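You operate a simulated robot arm through the tools that you are given. There is no shell and no other tool.

The job below is to be done with a simulated robot arm. You get a single attempt, and the scene is never put back.

## Task
Heat the 90 C bearing and fit it on the bench stub.
Fine: heat to its print, home while hot, heat selector off after.

It is judged by the outcome, as a careful person would: the job done as asked, and still so three seconds after it is handed in. It fails if anything else is knocked over, pushed out of place, dropped, spilled or broken.

## Robot
A 6-joint arm with a two-finger parallel gripper, fixed in place. Base frame: the origin is on the floor under the middle of its stand, x ahead of it, y to its left, z up. Lengths are in cm, angles in rad, forces in N, time in s.
With the tool pointing down near the work surface it reaches from about 24 to 64 cm from the base axis. Its first joint turns from -1.152 to 1.152 rad. Payload 2.7 kg.
Tool frame: the origin (TCP) lies between the finger pads and is the grasp point; the fingertips stand 2.3 cm ahead of it; z points along the fingers, y is the line along which they close. The gripper opens to 9.4 cm. The fingers are 3.8 cm wide and 1 cm thick; the gripper's body (5.4 by 9.6 cm) begins 3.9 cm behind the TCP.
Orientation is that of the tool frame in the base frame, as a unit quaternion [w, x, y, z]. With the fingers straight down and closing along the base's y, the tool's x points along the base's -x, its y along +y and its z along -z.

## Interface
- The arm moves only by the tool arm_command. Its argument "commands" is a list of rows, each a list of 7 numbers: the opening, from 0 (shut) to 1 (fully open), then the shift along the tool's x, y, z in cm, then the turn, a rotation vector about the tool's x, y, z in rad. In form: [[fingers, x, y, z, ax, ay, az], ...]. A call has 1 to 20 rows; each row shifts and turns the commanded pose from where the row before left it, along the tool's axes as they then stand. A row lasts 0.2 s, in which the tool goes at most 5 cm and 0.15 rad; a call with a longer step from one row to the next is refused whole, and so is a gripper value outside its range. Where a pose cannot be reached the arm comes as near as it can. A force on the tool above 40 N (or 10 N above the force at the start of the call, whichever is more), or a blocked arm, ends the call early, and 0.2 s more pass. The fingers move at their own pace (about 4.5 cm/s each) and stop on an object; they squeeze with about 24 N. The grip force told is the motor's: it shows also when the fingers shut on nothing. Time passes only in rows, and 0.2 s behind the last, so rows that do not move let the fingers close. It gives the time, the measured TCP pose, the force on the tool (base axes), the opening and the grip force at its end, in the units of the frame above (readings bear some noise), with the torque about the TCP (base axes, N m) and any sound that the robot's microphone picked up.
- Cameras (640 x 400 px; columns grow to the right, rows downward): "scene" is fixed at [6.33, -41.93, 141.4]; the picture's right is [0.88, -0.48, 0.00], its down [-0.23, -0.43, -0.87] and it looks along [0.42, 0.77, -0.49] (base axes); focal length 277 px, centre (320, 200). "wrist" rides on the gripper at [8.6, 1.6, -7.4] in the tool frame; the picture's right is [-0.18, 0.98, 0.00], its down [-0.58, -0.11, -0.81] and it looks along [-0.79, -0.15, 0.59] (tool axes); focal length 243 px, centre (320, 200). There is no depth. A picture from a camera that has moved, and an enlarged one, comes with that camera's place and axes in the base frame and with its lens.
- grab_frame(camera): a new picture of that camera. No time passes.
- close_up(camera, box): a new picture of the part [left, top, right, bottom] of that camera's present view, enlarged. No time passes.
- sign_off(): hands the job in; it is judged then, once.

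Nothing tells you positions but the pictures and the camera data. Unless the task says otherwise, let go and move clear before handing in.

The tools are called after "Emit:" as a command line: name --pt "numbers of a row" for each row, then --argument value for the rest, lists and objects as JSON in quotes. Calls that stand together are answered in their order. arm_command: Moves the arm, as the interface text tells. Its arguments: {"type":"object","properties":{"commands":{"type":"array","items":{"type":"array","items":{"type":"number"}}}},"required":["commands"]} The other tools are called the same way: grab_frame (camera) takes a picture; close_up (camera, box) takes an enlarged picture of a part of a camera's view; sign_off () hands the job in.

At the start:

```text
time: 0.0
ee_pos: [29.8, 23.34, 129.47]
ee_rot: [0.0, 0.0, 1.0, -0.001]
ft_force: [-0.5, 0.4, -0.3]
ft_torque: [-0.02, -0.03, -0.01]
grip_width: 9.38
grip_force: 0.0
```

scene: 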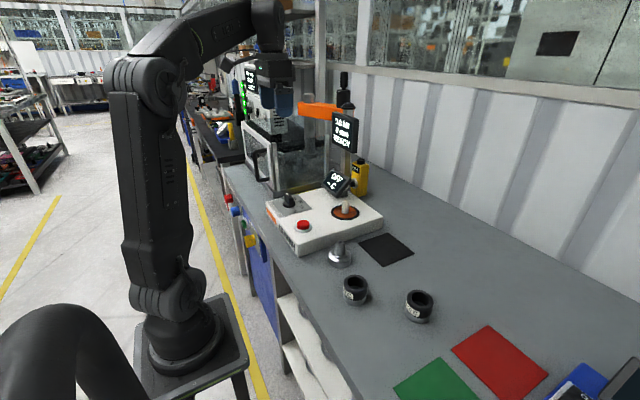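
wrist: 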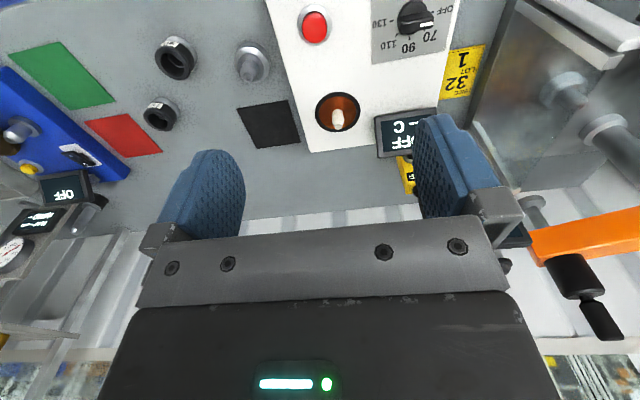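

I see a bench with an induction heater (white box with red button, selector knob, orange coil with a post), a metal stub, two black bearings, and coloured mats. I'll look closer at everything before moving.

Emit:
close_up --camera "scene" --box '[260, 170, 400, 260]'

Emit:
close_up --camera "scene" --box '[320, 230, 460, 330]'

Emit:
close_up --camera "wrist" --box '[120, 20, 300, 140]'

Emit:
close_up --camera "wrist" --box '[260, 0, 500, 160]'

Emit:
close_up --camera "scene" --box '[300, 90, 400, 200]'

```text
4.44 times, centred on (330, 215) of scene
camera zoom: at [6.33, -41.93, 141.4], right [0.88, -0.48, 0.0], down [-0.23, -0.43, -0.87], along [0.42, 0.77, -0.49], focal length 1233 px, centre (276, 133)
```

zoom: 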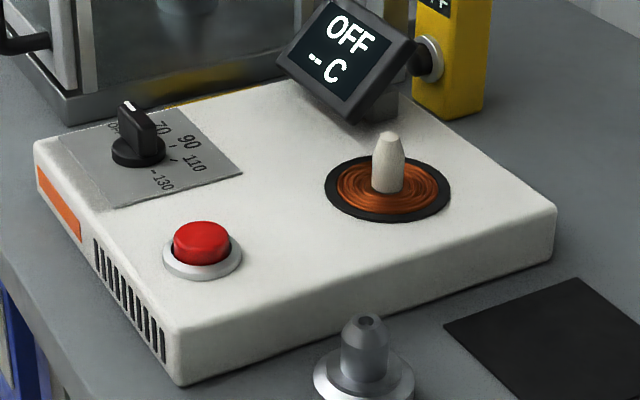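

```text
4.00 times, centred on (390, 280) of scene
camera zoom: at [6.33, -41.93, 141.4], right [0.88, -0.48, 0.0], down [-0.23, -0.43, -0.87], along [0.42, 0.77, -0.49], focal length 1110 px, centre (40, -120)
```

zoom: 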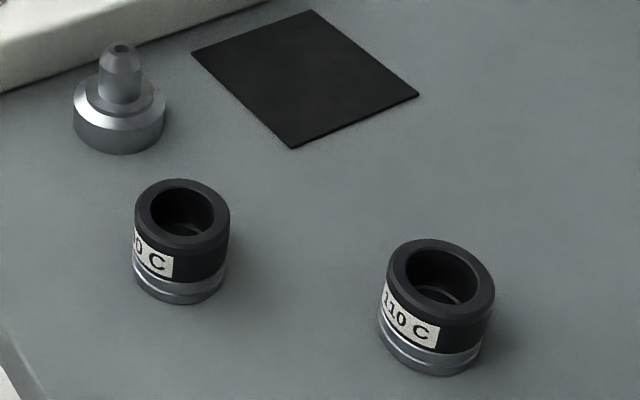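

```text
3.33 times, centred on (210, 80) of wrist
camera zoom: at [21.04, 24.97, 136.86], right [0.18, 0.98, 0.0], down [0.58, -0.11, 0.81], along [0.79, -0.15, -0.59], focal length 809 px, centre (687, 600)
```

zoom: 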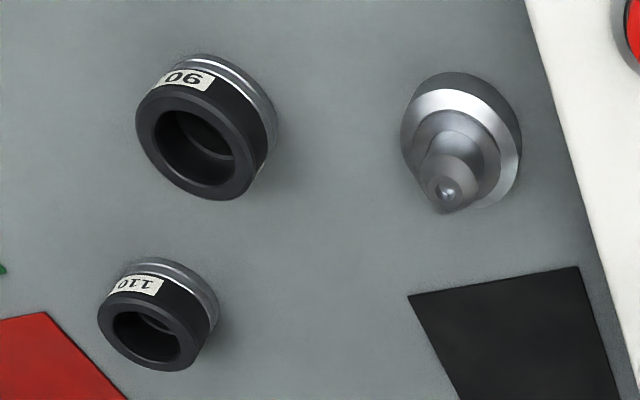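

```text
2.50 times, centred on (380, 80) of wrist
camera zoom: at [21.04, 24.97, 136.86], right [0.18, 0.98, 0.0], down [0.58, -0.11, 0.81], along [0.79, -0.15, -0.59], focal length 606 px, centre (170, 500)
```

zoom: 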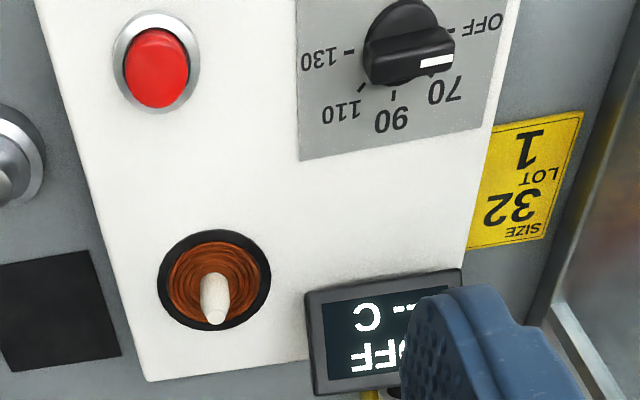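

```text
3.64 times, centred on (350, 145) of scene
camera zoom: at [6.33, -41.93, 141.4], right [0.88, -0.48, 0.0], down [-0.23, -0.43, -0.87], along [0.42, 0.77, -0.49], focal length 1009 px, centre (211, 400)
```

zoom: 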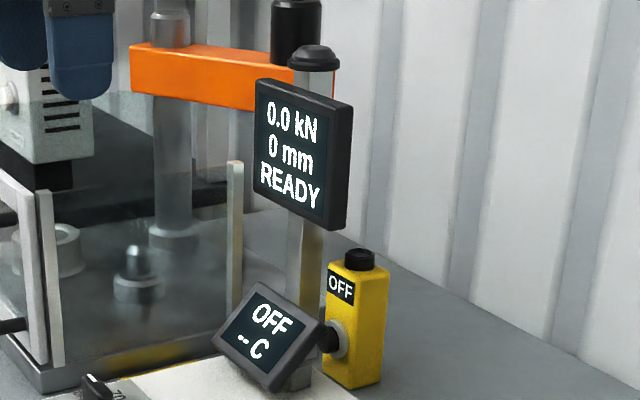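

I've located roughly the 90 C bearing near (36.4, -4.3), the stub near (40.2, 8.4), and the heater post near (50.8, 22.7), with the bench at z≈87. Next I'll take sharper close-ups of the knob, button and bearings to measure them.

Emit:
close_up --camera "scene" --box '[264, 185, 328, 225]'

Emit:
close_up --camera "scene" --box '[280, 210, 328, 240]'

Emit:
close_up --camera "wrist" --box '[368, 0, 464, 60]'

Emit:
close_up --camera "wrist" --box '[280, 0, 360, 50]'

Emit:
close_up --camera "scene" --box '[330, 265, 394, 305]'

Emit:
close_up --camera "scene" --box '[308, 235, 372, 275]'

```text
10.00 times, centred on (296, 205) of scene
camera zoom: at [6.33, -41.93, 141.4], right [0.88, -0.48, 0.0], down [-0.23, -0.43, -0.87], along [0.42, 0.77, -0.49], focal length 2774 px, centre (560, 150)
```

zoom: 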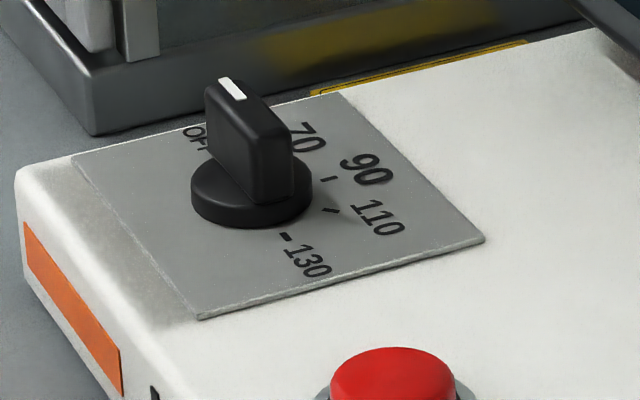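

```text
13.33 times, centred on (304, 225) of scene
camera zoom: at [6.33, -41.93, 141.4], right [0.88, -0.48, 0.0], down [-0.23, -0.43, -0.87], along [0.42, 0.77, -0.49], focal length 3699 px, centre (533, -133)
```

zoom: 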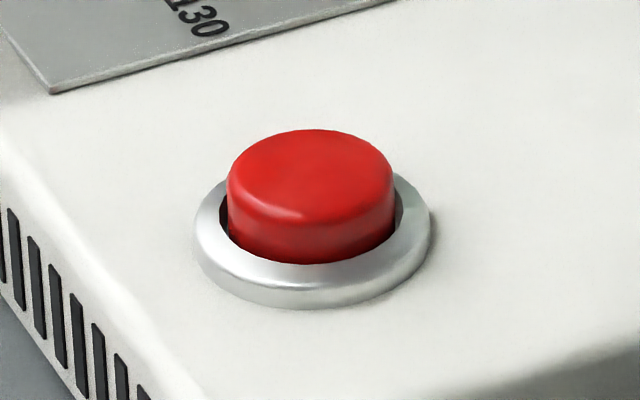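

```text
6.67 times, centred on (416, 30) of wrist
camera zoom: at [21.04, 24.97, 136.86], right [0.18, 0.98, 0.0], down [0.58, -0.11, 0.81], along [0.79, -0.15, -0.59], focal length 1618 px, centre (-320, 1333)
```

zoom: 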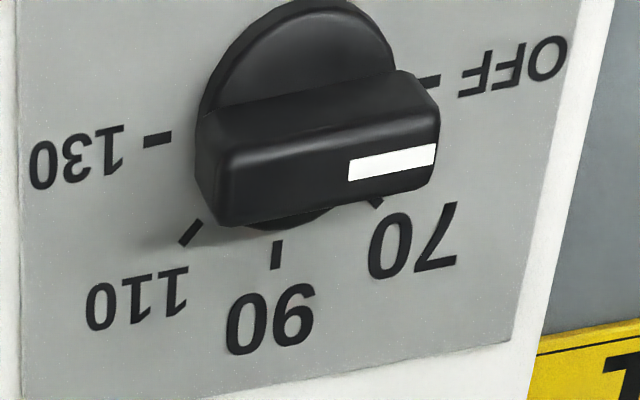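

```text
8.00 times, centred on (320, 25) of wrist
camera zoom: at [21.04, 24.97, 136.86], right [0.18, 0.98, 0.0], down [0.58, -0.11, 0.81], along [0.79, -0.15, -0.59], focal length 1941 px, centre (320, 1600)
```

zoom: 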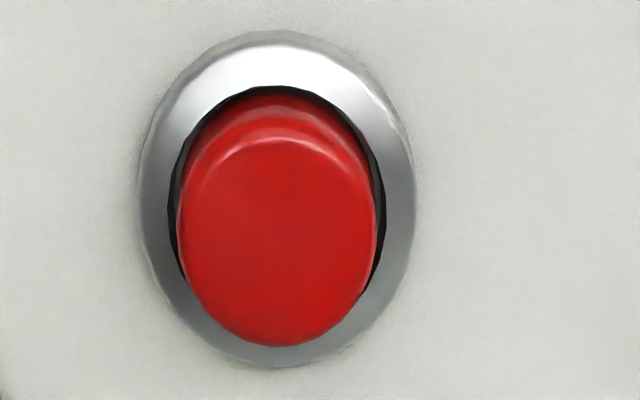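

```text
10.00 times, centred on (362, 285) of scene
camera zoom: at [6.33, -41.93, 141.4], right [0.88, -0.48, 0.0], down [-0.23, -0.43, -0.87], along [0.42, 0.77, -0.49], focal length 2774 px, centre (-100, -650)
```

zoom: 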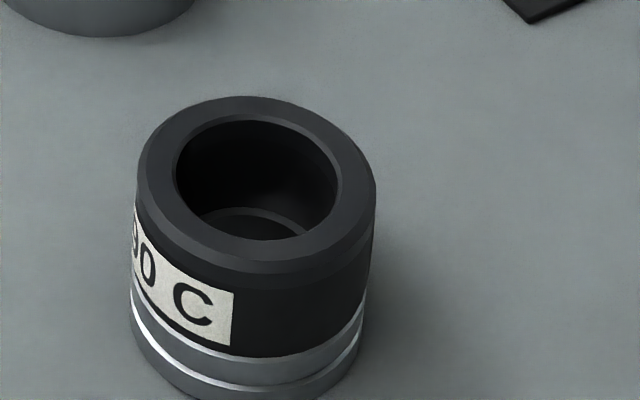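

```text
10.00 times, centred on (340, 255) of scene
camera zoom: at [6.33, -41.93, 141.4], right [0.88, -0.48, 0.0], down [-0.23, -0.43, -0.87], along [0.42, 0.77, -0.49], focal length 2774 px, centre (120, -350)
```

zoom: 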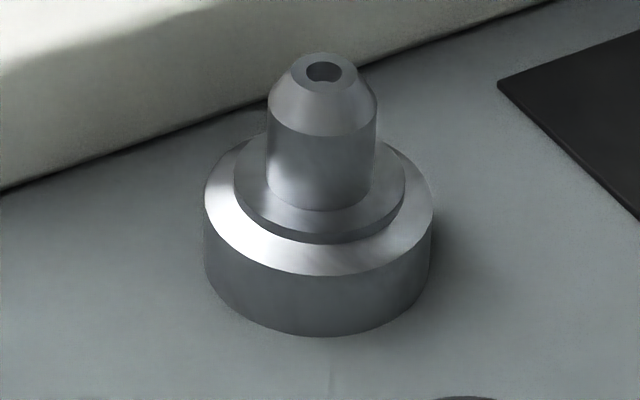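

The geometry is consistent: bearing axis at (36.4, -4.3), top z≈92; stub tip at (40.05, 8.55, 94.2); post tip at (50.8, 22.85, 97.5); button at (35.1, 21.5, 94.3); knob at about (36.5, 36.2). The knob is at OFF (pointing +y) and 90 is a quarter turn away (pointing +x). I'll go above the 90 C bearing first and look with the wrist camera.

Emit:
arm_command --pt "1 -0.66 -2.764 2.15 0 0 0" --pt "1 -0.66 -2.764 2.15 0 0 0" --pt "1 -0.66 -2.764 2.15 0 0 0" --pt "1 -0.66 -2.764 2.15 0 0 0" --pt "1 -0.66 -2.764 2.15 0 0 0" --pt "1 -0.66 -2.764 2.15 0 0 0" --pt "1 -0.66 -2.764 2.15 0 0 0" --pt "1 -0.66 -2.764 2.15 0 0 0" --pt "1 -0.66 -2.764 2.15 0 0 0" --pt "1 -0.66 -2.764 2.15 0 0 0" --pt "1 0 0 0 0 0 0"

Emit:
grab_frame --camera "wrist"

Emit:
grab_frame --camera "scene"

```text
time: 2.4
ee_pos: [36.49, -4.51, 107.94]
ee_rot: [0.0, -0.001, 1.0, 0.0]
ft_force: [-0.2, 0.4, -0.6]
ft_torque: [0.03, -0.01, 0.03]
grip_width: 9.41
grip_force: 0.0
```

```text
taken
camera wrist: at [27.73, -2.81, 115.32], right [0.18, 0.98, 0.0], down [0.58, -0.11, 0.81], along [0.79, -0.15, -0.59], focal length 243 px, centre (320, 200)
```

wrist: 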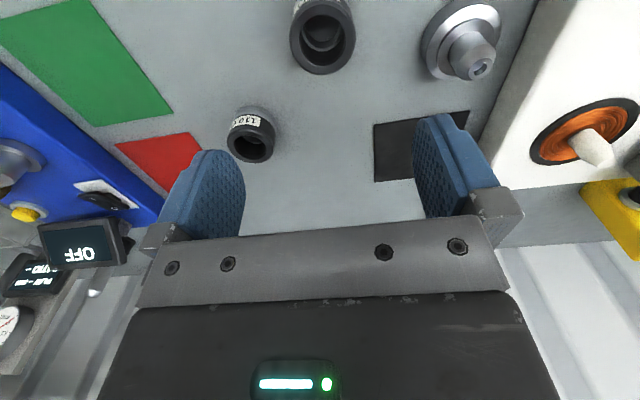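

```text
taken
```

scene: 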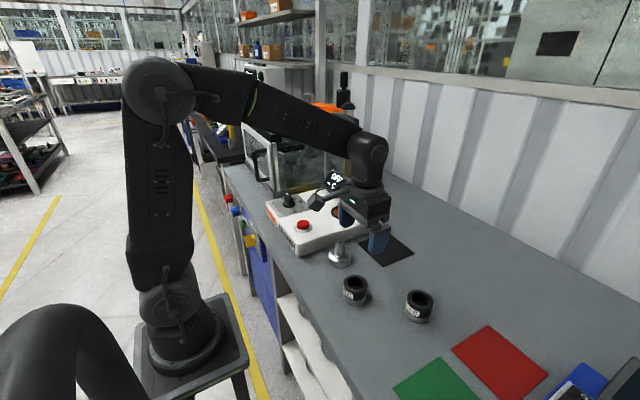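

The arm is above the bearing with the tool vertical. I'll zoom in with the wrist camera to refine the bearing, stub and post axes.

Emit:
close_up --camera "wrist" --box '[270, 0, 380, 80]'

Emit:
close_up --camera "wrist" --box '[410, 0, 520, 90]'

Emit:
close_up --camera "wrist" --box '[520, 85, 640, 175]'

```text
5.00 times, centred on (325, 40) of wrist
camera zoom: at [27.73, -2.81, 115.32], right [0.18, 0.98, 0.0], down [0.58, -0.11, 0.81], along [0.79, -0.15, -0.59], focal length 1213 px, centre (295, 1000)
```

zoom: 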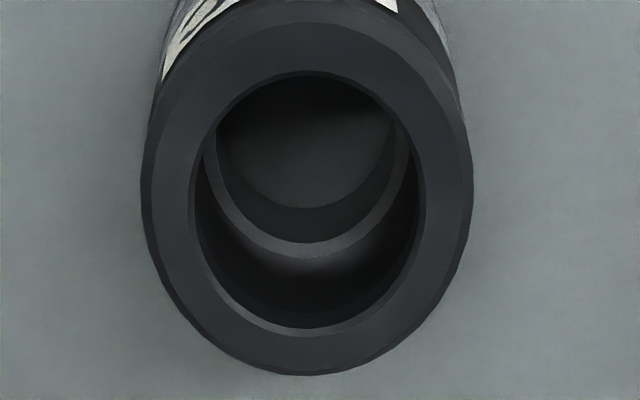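

```text
4.44 times, centred on (465, 45) of wrist
camera zoom: at [27.73, -2.81, 115.32], right [0.18, 0.98, 0.0], down [0.58, -0.11, 0.81], along [0.79, -0.15, -0.59], focal length 1078 px, centre (-324, 889)
```

zoom: 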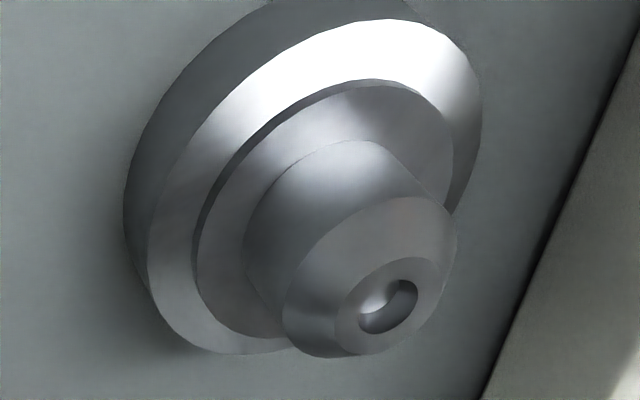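

```text
4.44 times, centred on (580, 130) of wrist
camera zoom: at [27.73, -2.81, 115.32], right [0.18, 0.98, 0.0], down [0.58, -0.11, 0.81], along [0.79, -0.15, -0.59], focal length 1078 px, centre (-836, 511)
```

zoom: 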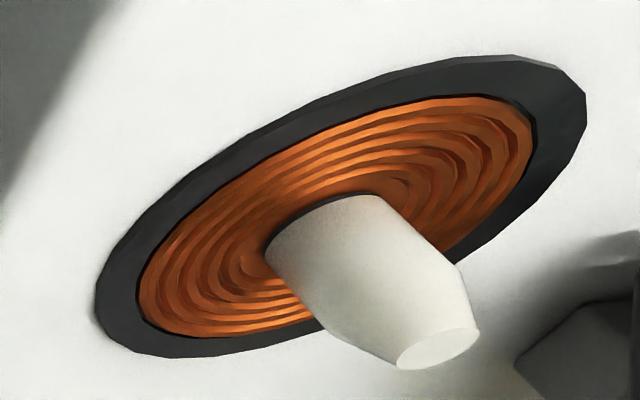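

The bearing axis is about (36.3, -4.2), bench top z≈87.4, and the heater's small display sits close on the +y side of the post, so I'll work with the fingers closing along x. I'll yaw the tool +90° here and recheck.

Emit:
arm_command --pt "1 0 0 0 0 0 -0.1428" --pt "1 0 0 0 0 0 -0.1428" --pt "1 0 0 0 0 0 -0.1428" --pt "1 0 0 0 0 0 -0.1428" --pt "1 0 0 0 0 0 -0.1428" --pt "1 0 0 0 0 0 -0.1428" --pt "1 0 0 0 0 0 -0.1428" --pt "1 0 0 0 0 0 -0.1428" --pt "1 0 0 0 0 0 -0.1428" --pt "1 0 0 0 0 0 -0.1428" --pt "1 0 0 0 0 0 -0.1428" --pt "1 0 0 0 0 0 0"

Emit:
grab_frame --camera "wrist"

Emit:
close_up --camera "wrist" --box '[240, 0, 400, 100]'

```text
time: 5.0
ee_pos: [36.36, -4.35, 107.9]
ee_rot: [0.0, -0.707, 0.707, 0.0]
ft_force: [0.4, 0.4, 0.3]
ft_torque: [0.02, -0.01, 0.02]
grip_width: 9.4
grip_force: 0.0
```

```text
taken
camera wrist: at [34.65, -12.93, 115.35], right [-0.98, 0.18, 0.0], down [0.11, 0.58, 0.81], along [0.15, 0.79, -0.59], focal length 243 px, centre (320, 200)
```

wrist: 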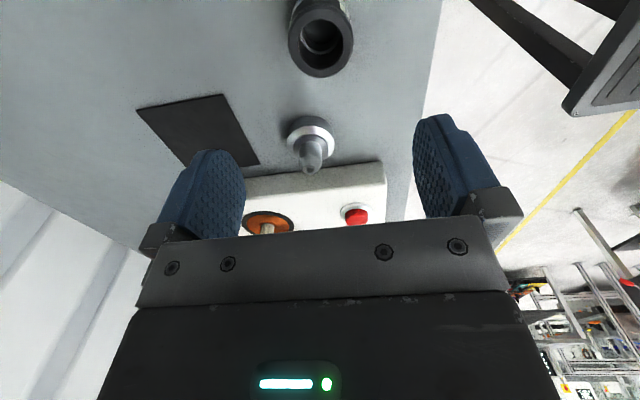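

```text
4.00 times, centred on (320, 50) of wrist
camera zoom: at [34.65, -12.93, 115.35], right [-0.98, 0.18, 0.0], down [0.11, 0.58, 0.81], along [0.15, 0.79, -0.59], focal length 970 px, centre (320, 800)
```

zoom: 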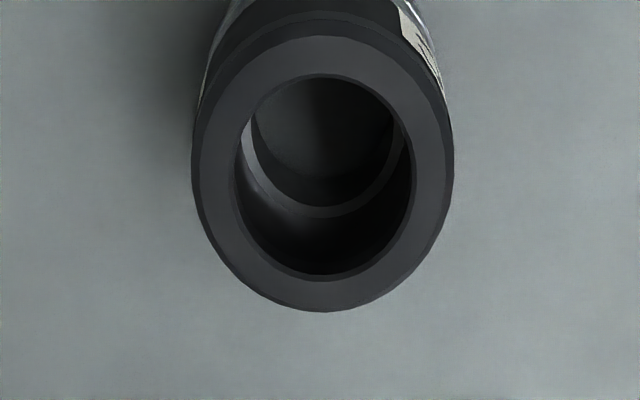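

The bearing is centred in x; I need +0.16 cm in y. I'll descend to z≈91 and close on the black sleeve.

Emit:
arm_command --pt "1 -0.16 0 3.5 0 0 0" --pt "1 0 0 3.5 0 0 0" --pt "1 0 0 3.5 0 0 0" --pt "1 0 0 3.0 0 0 0" --pt "1 0 0 2.0 0 0 0" --pt "1 0 0 1.45 0 0 0" --pt "1 0 0 0 0 0 0"

Emit:
grab_frame --camera "wrist"

Emit:
close_up --camera "scene" --box '[310, 230, 438, 310]'

```text
time: 6.6
ee_pos: [36.32, -4.19, 91.06]
ee_rot: [0.0, 0.707, -0.707, 0.0]
ft_force: [-0.7, 0.1, -0.1]
ft_torque: [-0.01, -0.03, -0.02]
grip_width: 9.39
grip_force: 0.1
```

```text
taken
camera wrist: at [34.62, -12.78, 98.32], right [-0.98, 0.18, 0.0], down [0.11, 0.58, 0.81], along [0.15, 0.79, -0.59], focal length 243 px, centre (320, 200)
```

wrist: 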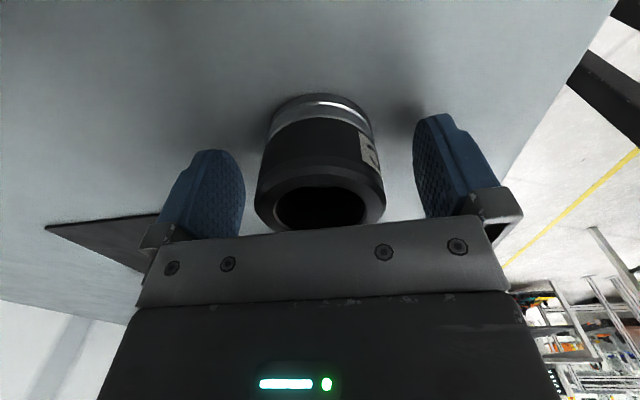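

```text
5.00 times, centred on (374, 270) of scene
camera zoom: at [6.33, -41.93, 141.4], right [0.88, -0.48, 0.0], down [-0.23, -0.43, -0.87], along [0.42, 0.77, -0.49], focal length 1387 px, centre (50, -150)
```

zoom: 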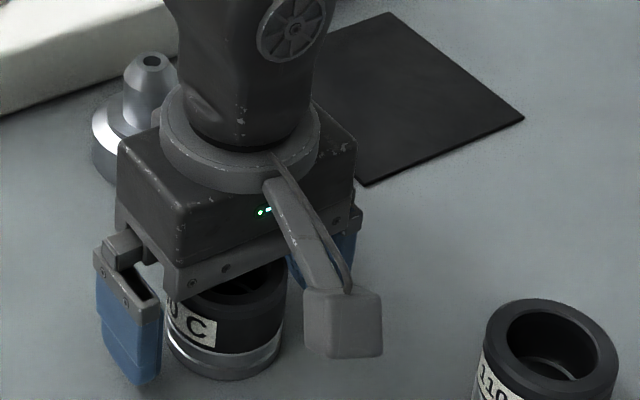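

The fingers straddle the bearing with even gaps and no contact. I'll close the gripper.

Emit:
arm_command --pt "0 0 0 0 0 0 0" --pt "0 0 0 0 0 0 0" --pt "0 0 0 0 0 0 0" --pt "0 0 0 0 0 0 0" --pt "0 0 0 0 0 0 0"

Emit:
grab_frame --camera "wrist"

```text
time: 7.8
ee_pos: [36.33, -4.15, 91.02]
ee_rot: [0.0, 0.707, -0.707, -0.001]
ft_force: [-1.0, 0.6, 0.0]
ft_torque: [-0.01, -0.02, 0.0]
grip_width: 5.52
grip_force: 23.9
```

```text
taken
camera wrist: at [34.62, -12.77, 98.34], right [-0.98, 0.18, 0.0], down [0.11, 0.58, 0.81], along [0.15, 0.79, -0.59], focal length 243 px, centre (320, 200)
```

wrist: 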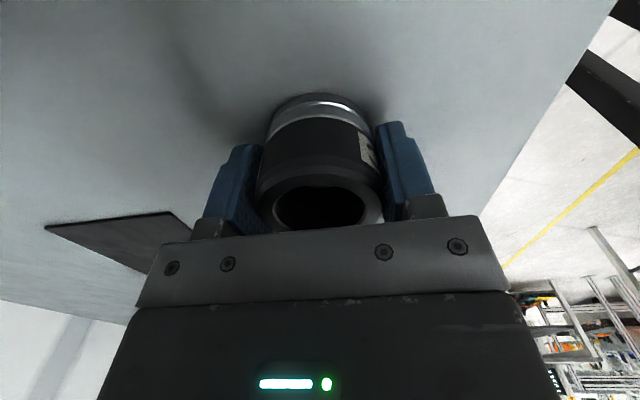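

Bearing gripped (5.52 cm, 24 N). I'll lift it and carry it high to above the heater post, then check alignment.

Emit:
arm_command --pt "0 0 0 -1.5 0 0 0" --pt "0 0 0 -3.5 0 0 0" --pt "0 0 0 -4.0 0 0 0" --pt "0 0 0 -4.0 0 0 0" --pt "0 0 0 -4.0 0 0 0" --pt "0 -3.002 -1.611 0 0 0 0" --pt "0 -3.002 -1.611 0 0 0 0" --pt "0 -3.002 -1.611 0 0 0 0" --pt "0 -3.002 -1.611 0 0 0 0" --pt "0 -3.002 -1.611 0 0 0 0" --pt "0 -3.002 -1.611 0 0 0 0" --pt "0 -3.002 -1.611 0 0 0 0" --pt "0 -3.002 -1.611 0 0 0 0" --pt "0 -3.002 -1.611 0 0 0 0" --pt "0 0 0 0 0 0 0"

Emit:
grab_frame --camera "wrist"

Emit:
grab_frame --camera "scene"

```text
time: 11.0
ee_pos: [50.8, 22.77, 107.9]
ee_rot: [0.0, -0.707, 0.707, 0.0]
ft_force: [-0.3, 0.2, 0.4]
ft_torque: [0.01, -0.03, -0.01]
grip_width: 0.0
grip_force: 23.4
```

```text
taken
camera wrist: at [49.12, 14.21, 115.28], right [-0.98, 0.18, 0.0], down [0.11, 0.58, 0.81], along [0.15, 0.79, -0.59], focal length 243 px, centre (320, 200)
```

wrist: 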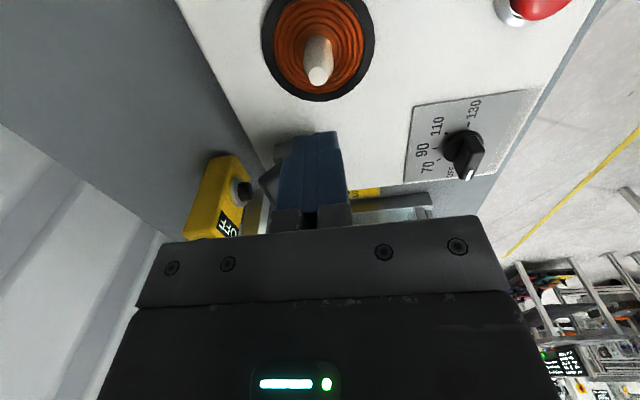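

```text
taken
```

scene: 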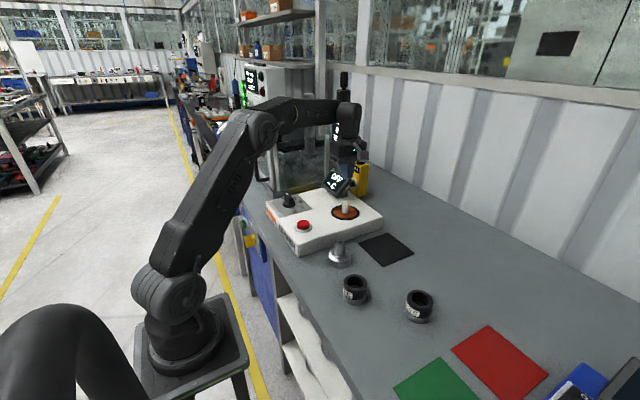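

The fingers are shut on nothing: the bearing slipped out during the lift and appears to still be standing on the bench. I'll inspect it closely before doing anything else.

Emit:
close_up --camera "scene" --box '[330, 265, 394, 305]'

Emit:
close_up --camera "scene" --box '[310, 235, 470, 335]'

Emit:
close_up --camera "wrist" --box '[240, 0, 400, 100]'

Emit:
close_up --camera "scene" --box '[300, 110, 396, 220]'

```text
10.00 times, centred on (362, 285) of scene
camera zoom: at [6.33, -41.93, 141.4], right [0.88, -0.48, 0.0], down [-0.23, -0.43, -0.87], along [0.42, 0.77, -0.49], focal length 2774 px, centre (-100, -650)
```

zoom: 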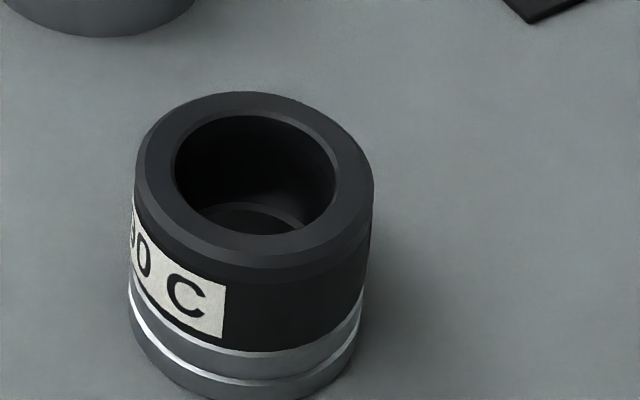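

```text
4.00 times, centred on (390, 285) of scene
camera zoom: at [6.33, -41.93, 141.4], right [0.88, -0.48, 0.0], down [-0.23, -0.43, -0.87], along [0.42, 0.77, -0.49], focal length 1110 px, centre (40, -140)
```

zoom: 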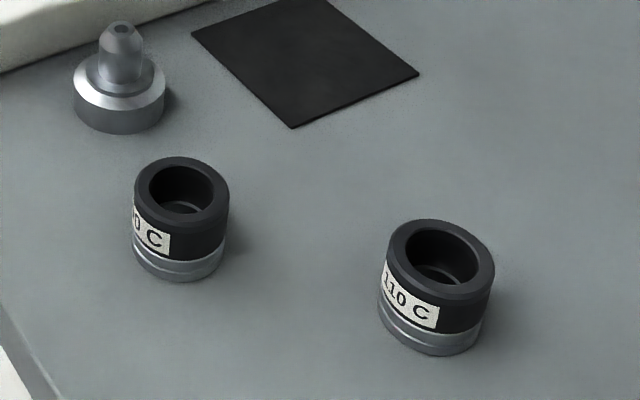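

```text
4.00 times, centred on (320, 50) of wrist
camera zoom: at [49.12, 14.21, 115.28], right [-0.98, 0.18, 0.0], down [0.11, 0.58, 0.81], along [0.15, 0.79, -0.59], focal length 970 px, centre (320, 800)
```

zoom: 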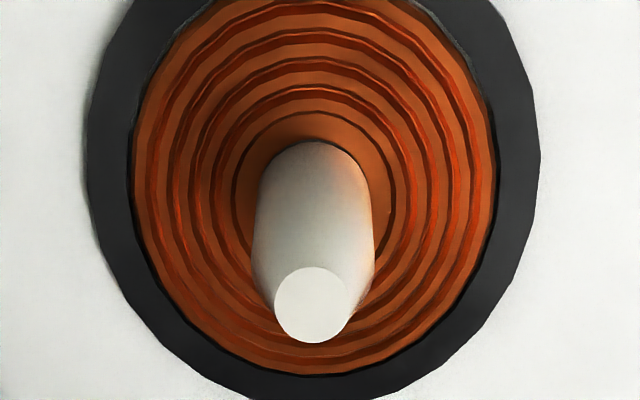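

```text
3.64 times, centred on (348, 165) of scene
camera zoom: at [6.33, -41.93, 141.4], right [0.88, -0.48, 0.0], down [-0.23, -0.43, -0.87], along [0.42, 0.77, -0.49], focal length 1009 px, centre (218, 327)
```

zoom: 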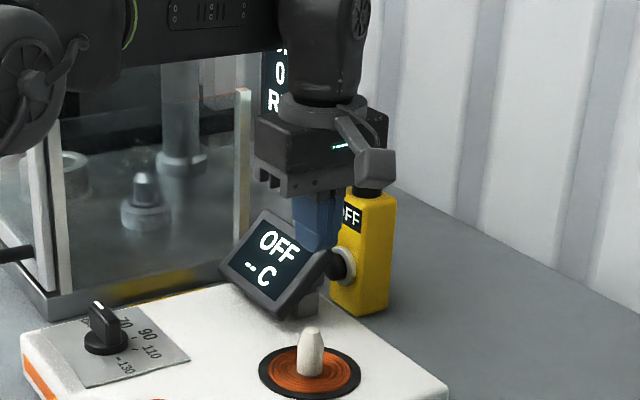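

The bearing is upright, essentially where it was (shifted about 0.2 cm), so nothing was lost. The black sleeve is evidently slippery; I'll regrip lower to include the metal band and lift slowly. While here, I'll also measure the knob and post from this view.

Emit:
close_up --camera "wrist" --box '[400, 80, 528, 200]'

Emit:
close_up --camera "wrist" --box '[180, 110, 340, 250]'

```text
3.33 times, centred on (464, 140) of wrist
camera zoom: at [49.12, 14.21, 115.28], right [-0.98, 0.18, 0.0], down [0.11, 0.58, 0.81], along [0.15, 0.79, -0.59], focal length 809 px, centre (-160, 400)
```

zoom: 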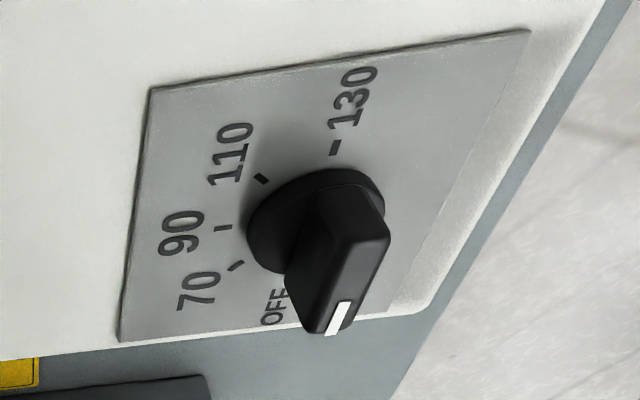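

```text
2.86 times, centred on (260, 180) of wrist
camera zoom: at [49.12, 14.21, 115.28], right [-0.98, 0.18, 0.0], down [0.11, 0.58, 0.81], along [0.15, 0.79, -0.59], focal length 693 px, centre (491, 257)
```

zoom: 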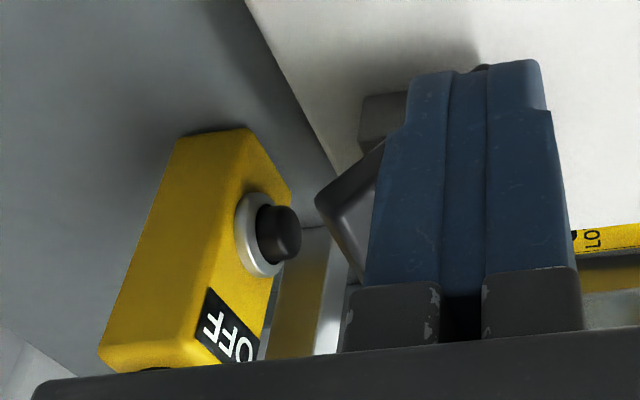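

Going back above the bearing with the gripper opening on the way, then checking alignment from closer.

Emit:
arm_command --pt "1 3.002 1.611 0 0 0 0" --pt "1 3.002 1.611 0 0 0 0" --pt "1 3.002 1.611 0 0 0 0" --pt "1 3.002 1.611 0 0 0 0" --pt "1 3.002 1.611 0 0 0 0" --pt "1 3.002 1.611 0 0 0 0" --pt "1 3.002 1.611 0 0 0 0" --pt "1 3.002 1.611 0 0 0 0" --pt "1 3.002 1.611 0 0 0 0" --pt "1 0 0 3 0 0 0" --pt "1 0 0 3 0 0 0" --pt "1 0 0 2 0 0 0" --pt "1 0 0 0 0 0 0"

Emit:
grab_frame --camera "wrist"

Emit:
close_up --camera "wrist" --box '[240, 20, 400, 120]'

Emit:
close_up --camera "scene" --box '[310, 240, 406, 300]'

```text
time: 13.8
ee_pos: [36.37, -4.29, 99.92]
ee_rot: [0.001, -0.707, 0.708, 0.0]
ft_force: [-0.3, -0.5, 0.0]
ft_torque: [-0.01, 0.0, 0.02]
grip_width: 9.4
grip_force: 0.0
```

```text
taken
camera wrist: at [34.66, -12.86, 107.26], right [-0.98, 0.18, 0.0], down [0.11, 0.58, 0.81], along [0.15, 0.79, -0.59], focal length 243 px, centre (320, 200)
```

wrist: 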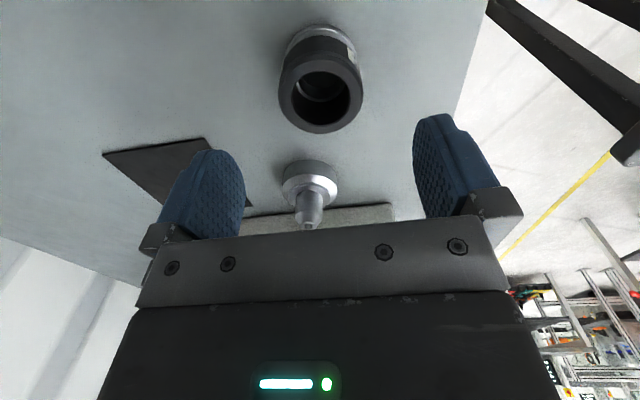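

```text
4.00 times, centred on (320, 70) of wrist
camera zoom: at [34.66, -12.86, 107.26], right [-0.98, 0.18, 0.0], down [0.11, 0.58, 0.81], along [0.15, 0.79, -0.59], focal length 970 px, centre (320, 720)
```

zoom: 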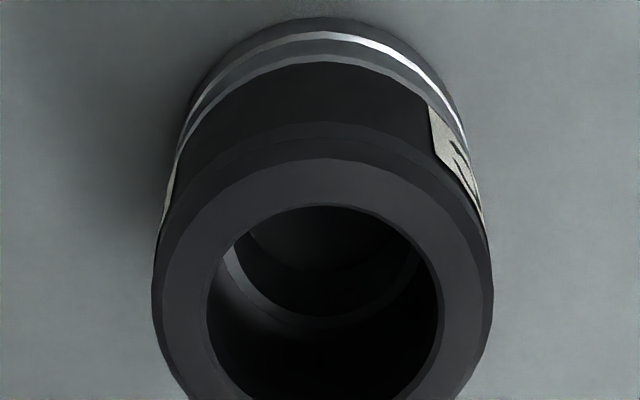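

```text
6.67 times, centred on (358, 270) of scene
camera zoom: at [6.33, -41.93, 141.4], right [0.88, -0.48, 0.0], down [-0.23, -0.43, -0.87], along [0.42, 0.77, -0.49], focal length 1850 px, centre (67, -267)
```

zoom: 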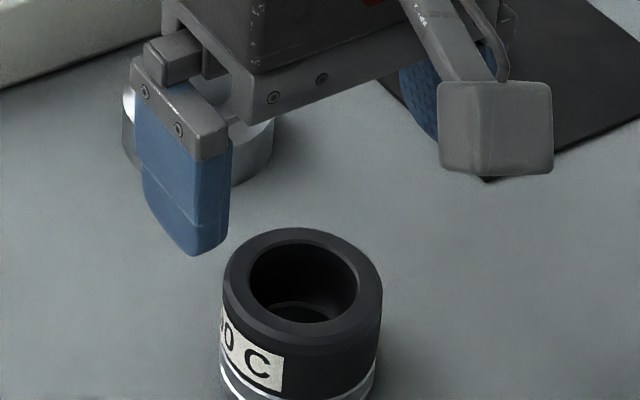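

Bearing axis is now about (36.27, -4.03). I'll descend lower (TCP z≈90.1, tips just above the bench), shifting +0.17 cm in y, and close.

Emit:
arm_command --pt "1 -0.17 0 3 0 0 0" --pt "1 0 0 3 0 0 0" --pt "1 0 0 2 0 0 0" --pt "1 0 0 1.2 0 0 0" --pt "1 0 0 0.7 0 0 0" --pt "1 0 0 0 0 0 0" --pt "0 0 0 0 0 0 0" --pt "0 0 0 0 0 0 0" --pt "0 0 0 0 0 0 0" --pt "0 0 0 0 0 0 0" --pt "0 0 0 0 0 0 0"

Emit:
grab_frame --camera "wrist"

Emit:
close_up --camera "scene" --box '[310, 250, 406, 310]'

```text
time: 15.3
ee_pos: [36.51, -3.88, 90.27]
ee_rot: [0.0, 0.707, -0.707, 0.001]
ft_force: [-0.3, 0.2, 0.1]
ft_torque: [0.05, 0.0, -0.01]
grip_width: 7.01
grip_force: 0.1
stopped in row 7: the force on the tool passed its limit at 42 N (the readings are from after the stop); the commanded pose is now the measured one
```

```text
taken
camera wrist: at [34.75, -12.6, 97.68], right [-0.98, 0.18, 0.0], down [0.11, 0.58, 0.81], along [0.15, 0.79, -0.59], focal length 243 px, centre (320, 200)
```

wrist: 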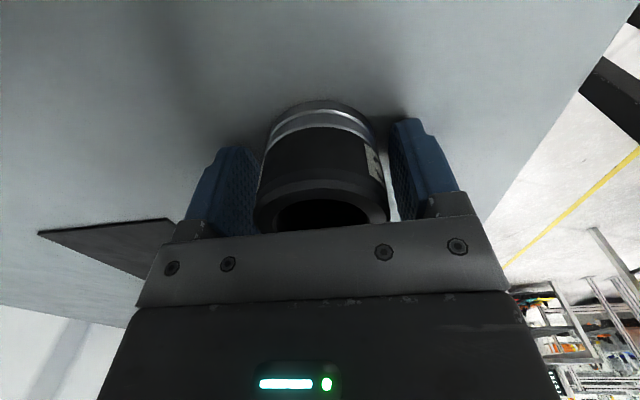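

```text
6.67 times, centred on (358, 280) of scene
camera zoom: at [6.32, -41.93, 141.4], right [0.88, -0.48, 0.0], down [-0.23, -0.43, -0.87], along [0.42, 0.77, -0.49], focal length 1850 px, centre (67, -333)
```

zoom: 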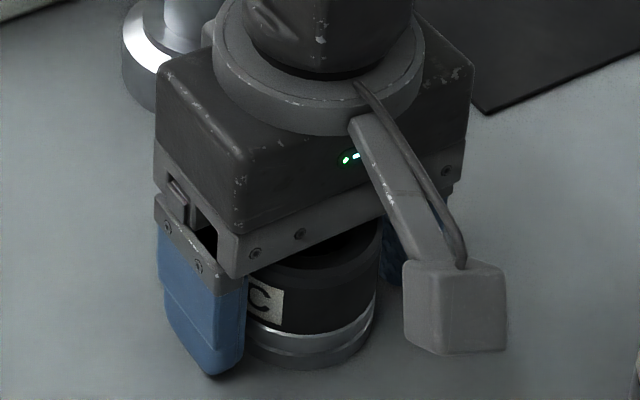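

The stop at 42 N most likely was the fingertips touching the bench (bench is nearer z≈87.9 than 87.4). The bearing is still upright and centred. I'll raise 0.3 cm, then close.

Emit:
arm_command --pt "0.75 0 0.08 -0.3 0 0 0" --pt "0.75 0 0 0 0 0 0" --pt "0 0 0 0 0 0 0" --pt "0 0 0 0 0 0 0" --pt "0 0 0 0 0 0 0" --pt "0 0 0 0 0 0 0" --pt "0 0 0 0 0 0 0"

Emit:
grab_frame --camera "wrist"

Emit:
close_up --camera "scene" --box '[310, 250, 406, 310]'

```text
time: 16.9
ee_pos: [36.24, -3.95, 90.6]
ee_rot: [0.0, 0.708, -0.707, 0.0]
ft_force: [-0.5, -0.2, -0.5]
ft_torque: [-0.01, -0.02, 0.0]
grip_width: 5.53
grip_force: 23.6
```

```text
taken
camera wrist: at [34.66, -12.59, 97.94], right [-0.98, 0.18, 0.0], down [0.11, 0.58, 0.81], along [0.15, 0.79, -0.59], focal length 243 px, centre (320, 200)
```

wrist: 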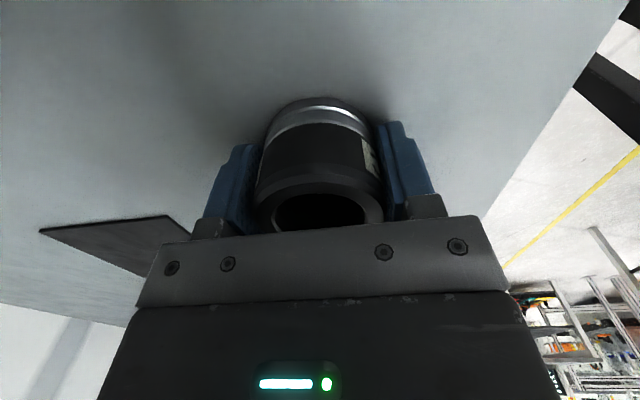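

```text
6.67 times, centred on (358, 280) of scene
camera zoom: at [6.33, -41.93, 141.4], right [0.88, -0.48, 0.0], down [-0.23, -0.43, -0.87], along [0.42, 0.77, -0.49], focal length 1850 px, centre (67, -333)
```

zoom: 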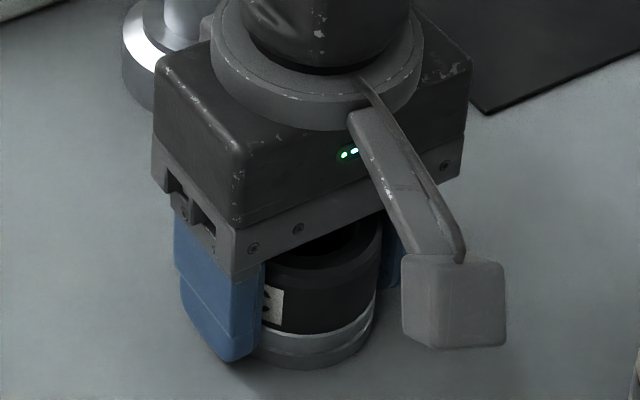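

Gripped again lower down (5.53 cm, 24 N). Now a slow test lift of about 0.8 cm, watching the load and width.

Emit:
arm_command --pt "0 0 0 -0.1 0 0 0" --pt "0 0 0 -0.1 0 0 0" --pt "0 0 0 -0.1 0 0 0" --pt "0 0 0 -0.1 0 0 0" --pt "0 0 0 -0.1 0 0 0" --pt "0 0 0 -0.1 0 0 0" --pt "0 0 0 -0.1 0 0 0" --pt "0 0 0 -0.1 0 0 0"

Emit:
grab_frame --camera "wrist"

Emit:
close_up --camera "scene" --box '[310, 250, 406, 310]'

```text
time: 18.7
ee_pos: [36.18, -4.0, 91.3]
ee_rot: [0.0, 0.707, -0.707, 0.0]
ft_force: [-0.1, 0.1, -1.9]
ft_torque: [-0.01, -0.02, -0.01]
grip_width: 5.52
grip_force: 24.0
```

```text
taken
camera wrist: at [34.66, -12.65, 98.73], right [-0.98, 0.18, 0.0], down [0.11, 0.58, 0.81], along [0.15, 0.79, -0.59], focal length 243 px, centre (320, 200)
```

wrist: 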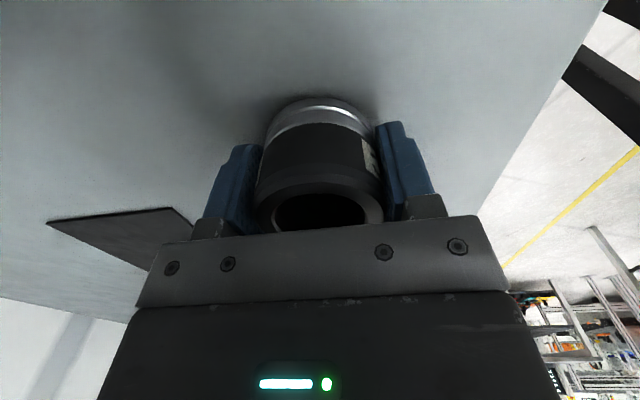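

```text
6.67 times, centred on (358, 280) of scene
camera zoom: at [6.33, -41.93, 141.4], right [0.88, -0.48, 0.0], down [-0.23, -0.43, -0.87], along [0.42, 0.77, -0.49], focal length 1850 px, centre (67, -333)
```

zoom: 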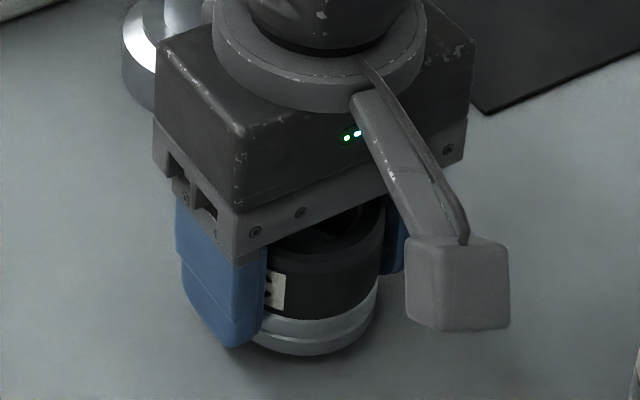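

The bearing lifts with the gripper (load about 2 N, width unchanged). I'll continue lifting gently and check again.

Emit:
arm_command --pt "0 0 0 -0.15 0 0 0" --pt "0 0 0 -0.2 0 0 0" --pt "0 0 0 -0.25 0 0 0" --pt "0 0 0 -0.3 0 0 0" --pt "0 0 0 -0.35 0 0 0" --pt "0 0 0 -0.35 0 0 0" --pt "0 0 0 -0.3 0 0 0" --pt "0 0 0 -0.2 0 0 0" --pt "0 0 0 -0.1 0 0 0"

Emit:
grab_frame --camera "wrist"

Emit:
close_up --camera "scene" --box '[310, 250, 406, 310]'

```text
time: 20.7
ee_pos: [36.39, -4.09, 93.56]
ee_rot: [0.001, 0.707, -0.707, 0.0]
ft_force: [-0.2, -0.3, -3.0]
ft_torque: [-0.01, 0.0, -0.01]
grip_width: 5.5
grip_force: 23.4
```

```text
taken
camera wrist: at [34.68, -12.64, 100.97], right [-0.98, 0.18, 0.0], down [0.11, 0.58, 0.81], along [0.15, 0.79, -0.59], focal length 243 px, centre (320, 200)
```

wrist: 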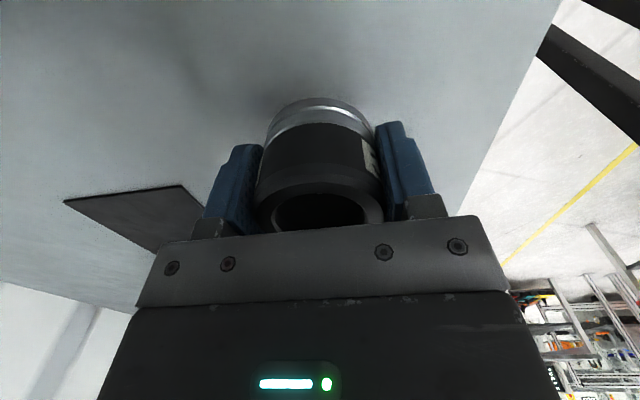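

```text
6.67 times, centred on (358, 280) of scene
camera zoom: at [6.33, -41.93, 141.4], right [0.88, -0.48, 0.0], down [-0.23, -0.43, -0.87], along [0.42, 0.77, -0.49], focal length 1850 px, centre (67, -333)
```

zoom: 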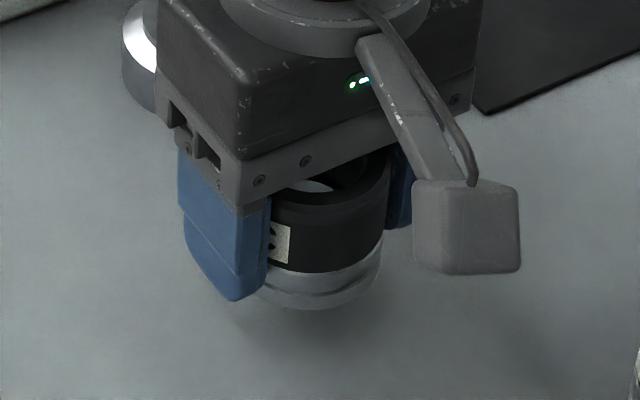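

Holding well (about 3 N load, no slip visible). I'll lift further with gentle ramps, then travel over to the post at moderate speed.

Emit:
arm_command --pt "0 0 0 -0.3 0 0 0" --pt "0 0 0 -0.6 0 0 0" --pt "0 0 0 -1.0 0 0 0" --pt "0 0 0 -1.3 0 0 0" --pt "0 0 0 -1.5 0 0 0" --pt "0 0 0 -1.5 0 0 0" --pt "0 0 0 -1.5 0 0 0" --pt "0 0 0 -1.5 0 0 0" --pt "0 0 0 -1.5 0 0 0" --pt "0 0 0 -1.2 0 0 0" --pt "0 0 0 -0.8 0 0 0" --pt "0 0 0 -0.4 0 0 0" --pt "0 0 0 0 0 0 0"

Emit:
grab_frame --camera "wrist"

```text
time: 23.5
ee_pos: [36.27, -4.04, 106.76]
ee_rot: [0.0, 0.707, -0.707, -0.001]
ft_force: [0.2, -1.3, -2.5]
ft_torque: [-0.01, 0.02, -0.03]
grip_width: 5.5
grip_force: 23.8
```

```text
taken
camera wrist: at [34.63, -12.62, 114.09], right [-0.98, 0.18, 0.0], down [0.11, 0.58, 0.81], along [0.15, 0.79, -0.59], focal length 243 px, centre (320, 200)
```

wrist: 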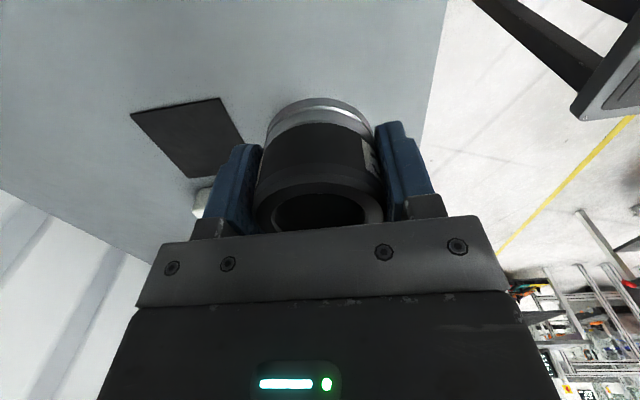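

Bearing still secure. Now travelling to above the post.

Emit:
arm_command --pt "0 -0.4145 -0.2254 0 0 0 0" --pt "0 -1.0362 -0.5635 0 0 0 0" --pt "0 -1.6578 -0.9015 0 0 0 0" --pt "0 -2.0723 -1.1269 0 0 0 0" --pt "0 -2.0723 -1.1269 0 0 0 0" --pt "0 -2.0723 -1.1269 0 0 0 0" --pt "0 -2.0723 -1.1269 0 0 0 0" --pt "0 -2.0723 -1.1269 0 0 0 0" --pt "0 -2.0723 -1.1269 0 0 0 0" --pt "0 -2.0723 -1.1269 0 0 0 0" --pt "0 -2.0723 -1.1269 0 0 0 0" --pt "0 -2.0723 -1.1269 0 0 0 0" --pt "0 -2.0723 -1.1269 0 0 0 0" --pt "0 -1.6578 -0.9015 0 0 0 0" --pt "0 -1.0362 -0.5635 0 0 0 0" --pt "0 -0.4145 -0.2254 0 0 0 0" --pt "0 0 0 0 0 0 0" --pt "0 0 0 0 0 0 0"

Emit:
grab_frame --camera "wrist"

Emit:
close_up --camera "wrist" --box '[240, 0, 400, 100]'

Emit:
close_up --camera "scene" --box '[290, 140, 402, 210]'

```text
time: 27.3
ee_pos: [51.07, 23.02, 106.69]
ee_rot: [0.0, 0.707, -0.707, 0.0]
ft_force: [0.6, -1.0, -2.4]
ft_torque: [-0.02, 0.02, 0.0]
grip_width: 5.52
grip_force: 23.7
```

```text
taken
camera wrist: at [49.36, 14.34, 114.08], right [-0.98, 0.18, 0.0], down [0.11, 0.58, 0.81], along [0.15, 0.79, -0.59], focal length 243 px, centre (320, 200)
```

wrist: 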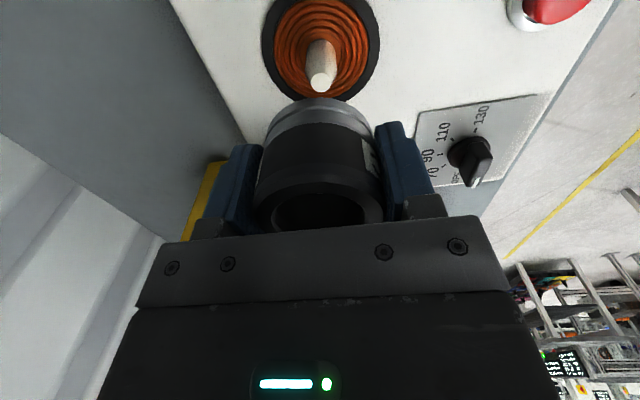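

```text
4.00 times, centred on (320, 50) of wrist
camera zoom: at [49.36, 14.34, 114.08], right [-0.98, 0.18, 0.0], down [0.11, 0.58, 0.81], along [0.15, 0.79, -0.59], focal length 970 px, centre (320, 800)
```

zoom: 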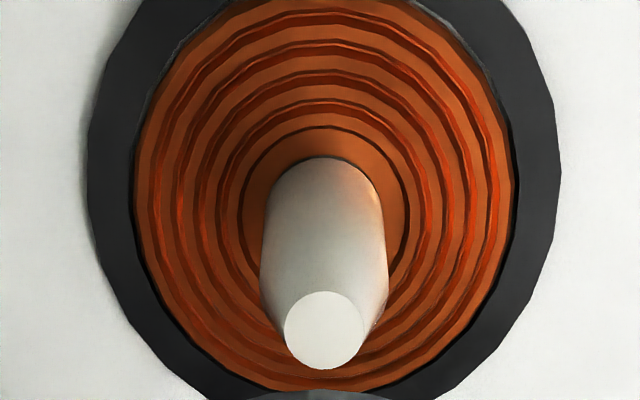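

```text
5.71 times, centred on (346, 175) of scene
camera zoom: at [6.33, -41.93, 141.4], right [0.88, -0.48, 0.0], down [-0.23, -0.43, -0.87], along [0.42, 0.77, -0.49], focal length 1585 px, centre (171, 343)
```

zoom: 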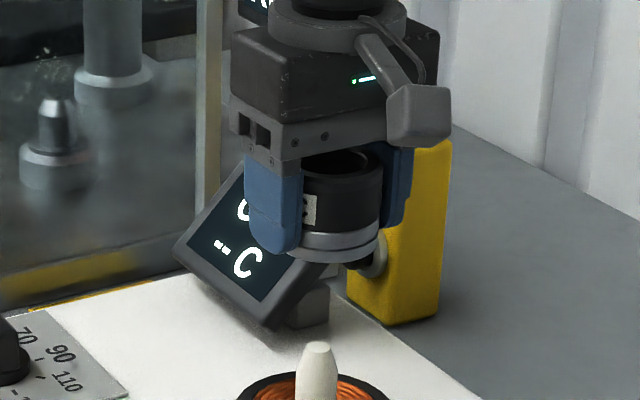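

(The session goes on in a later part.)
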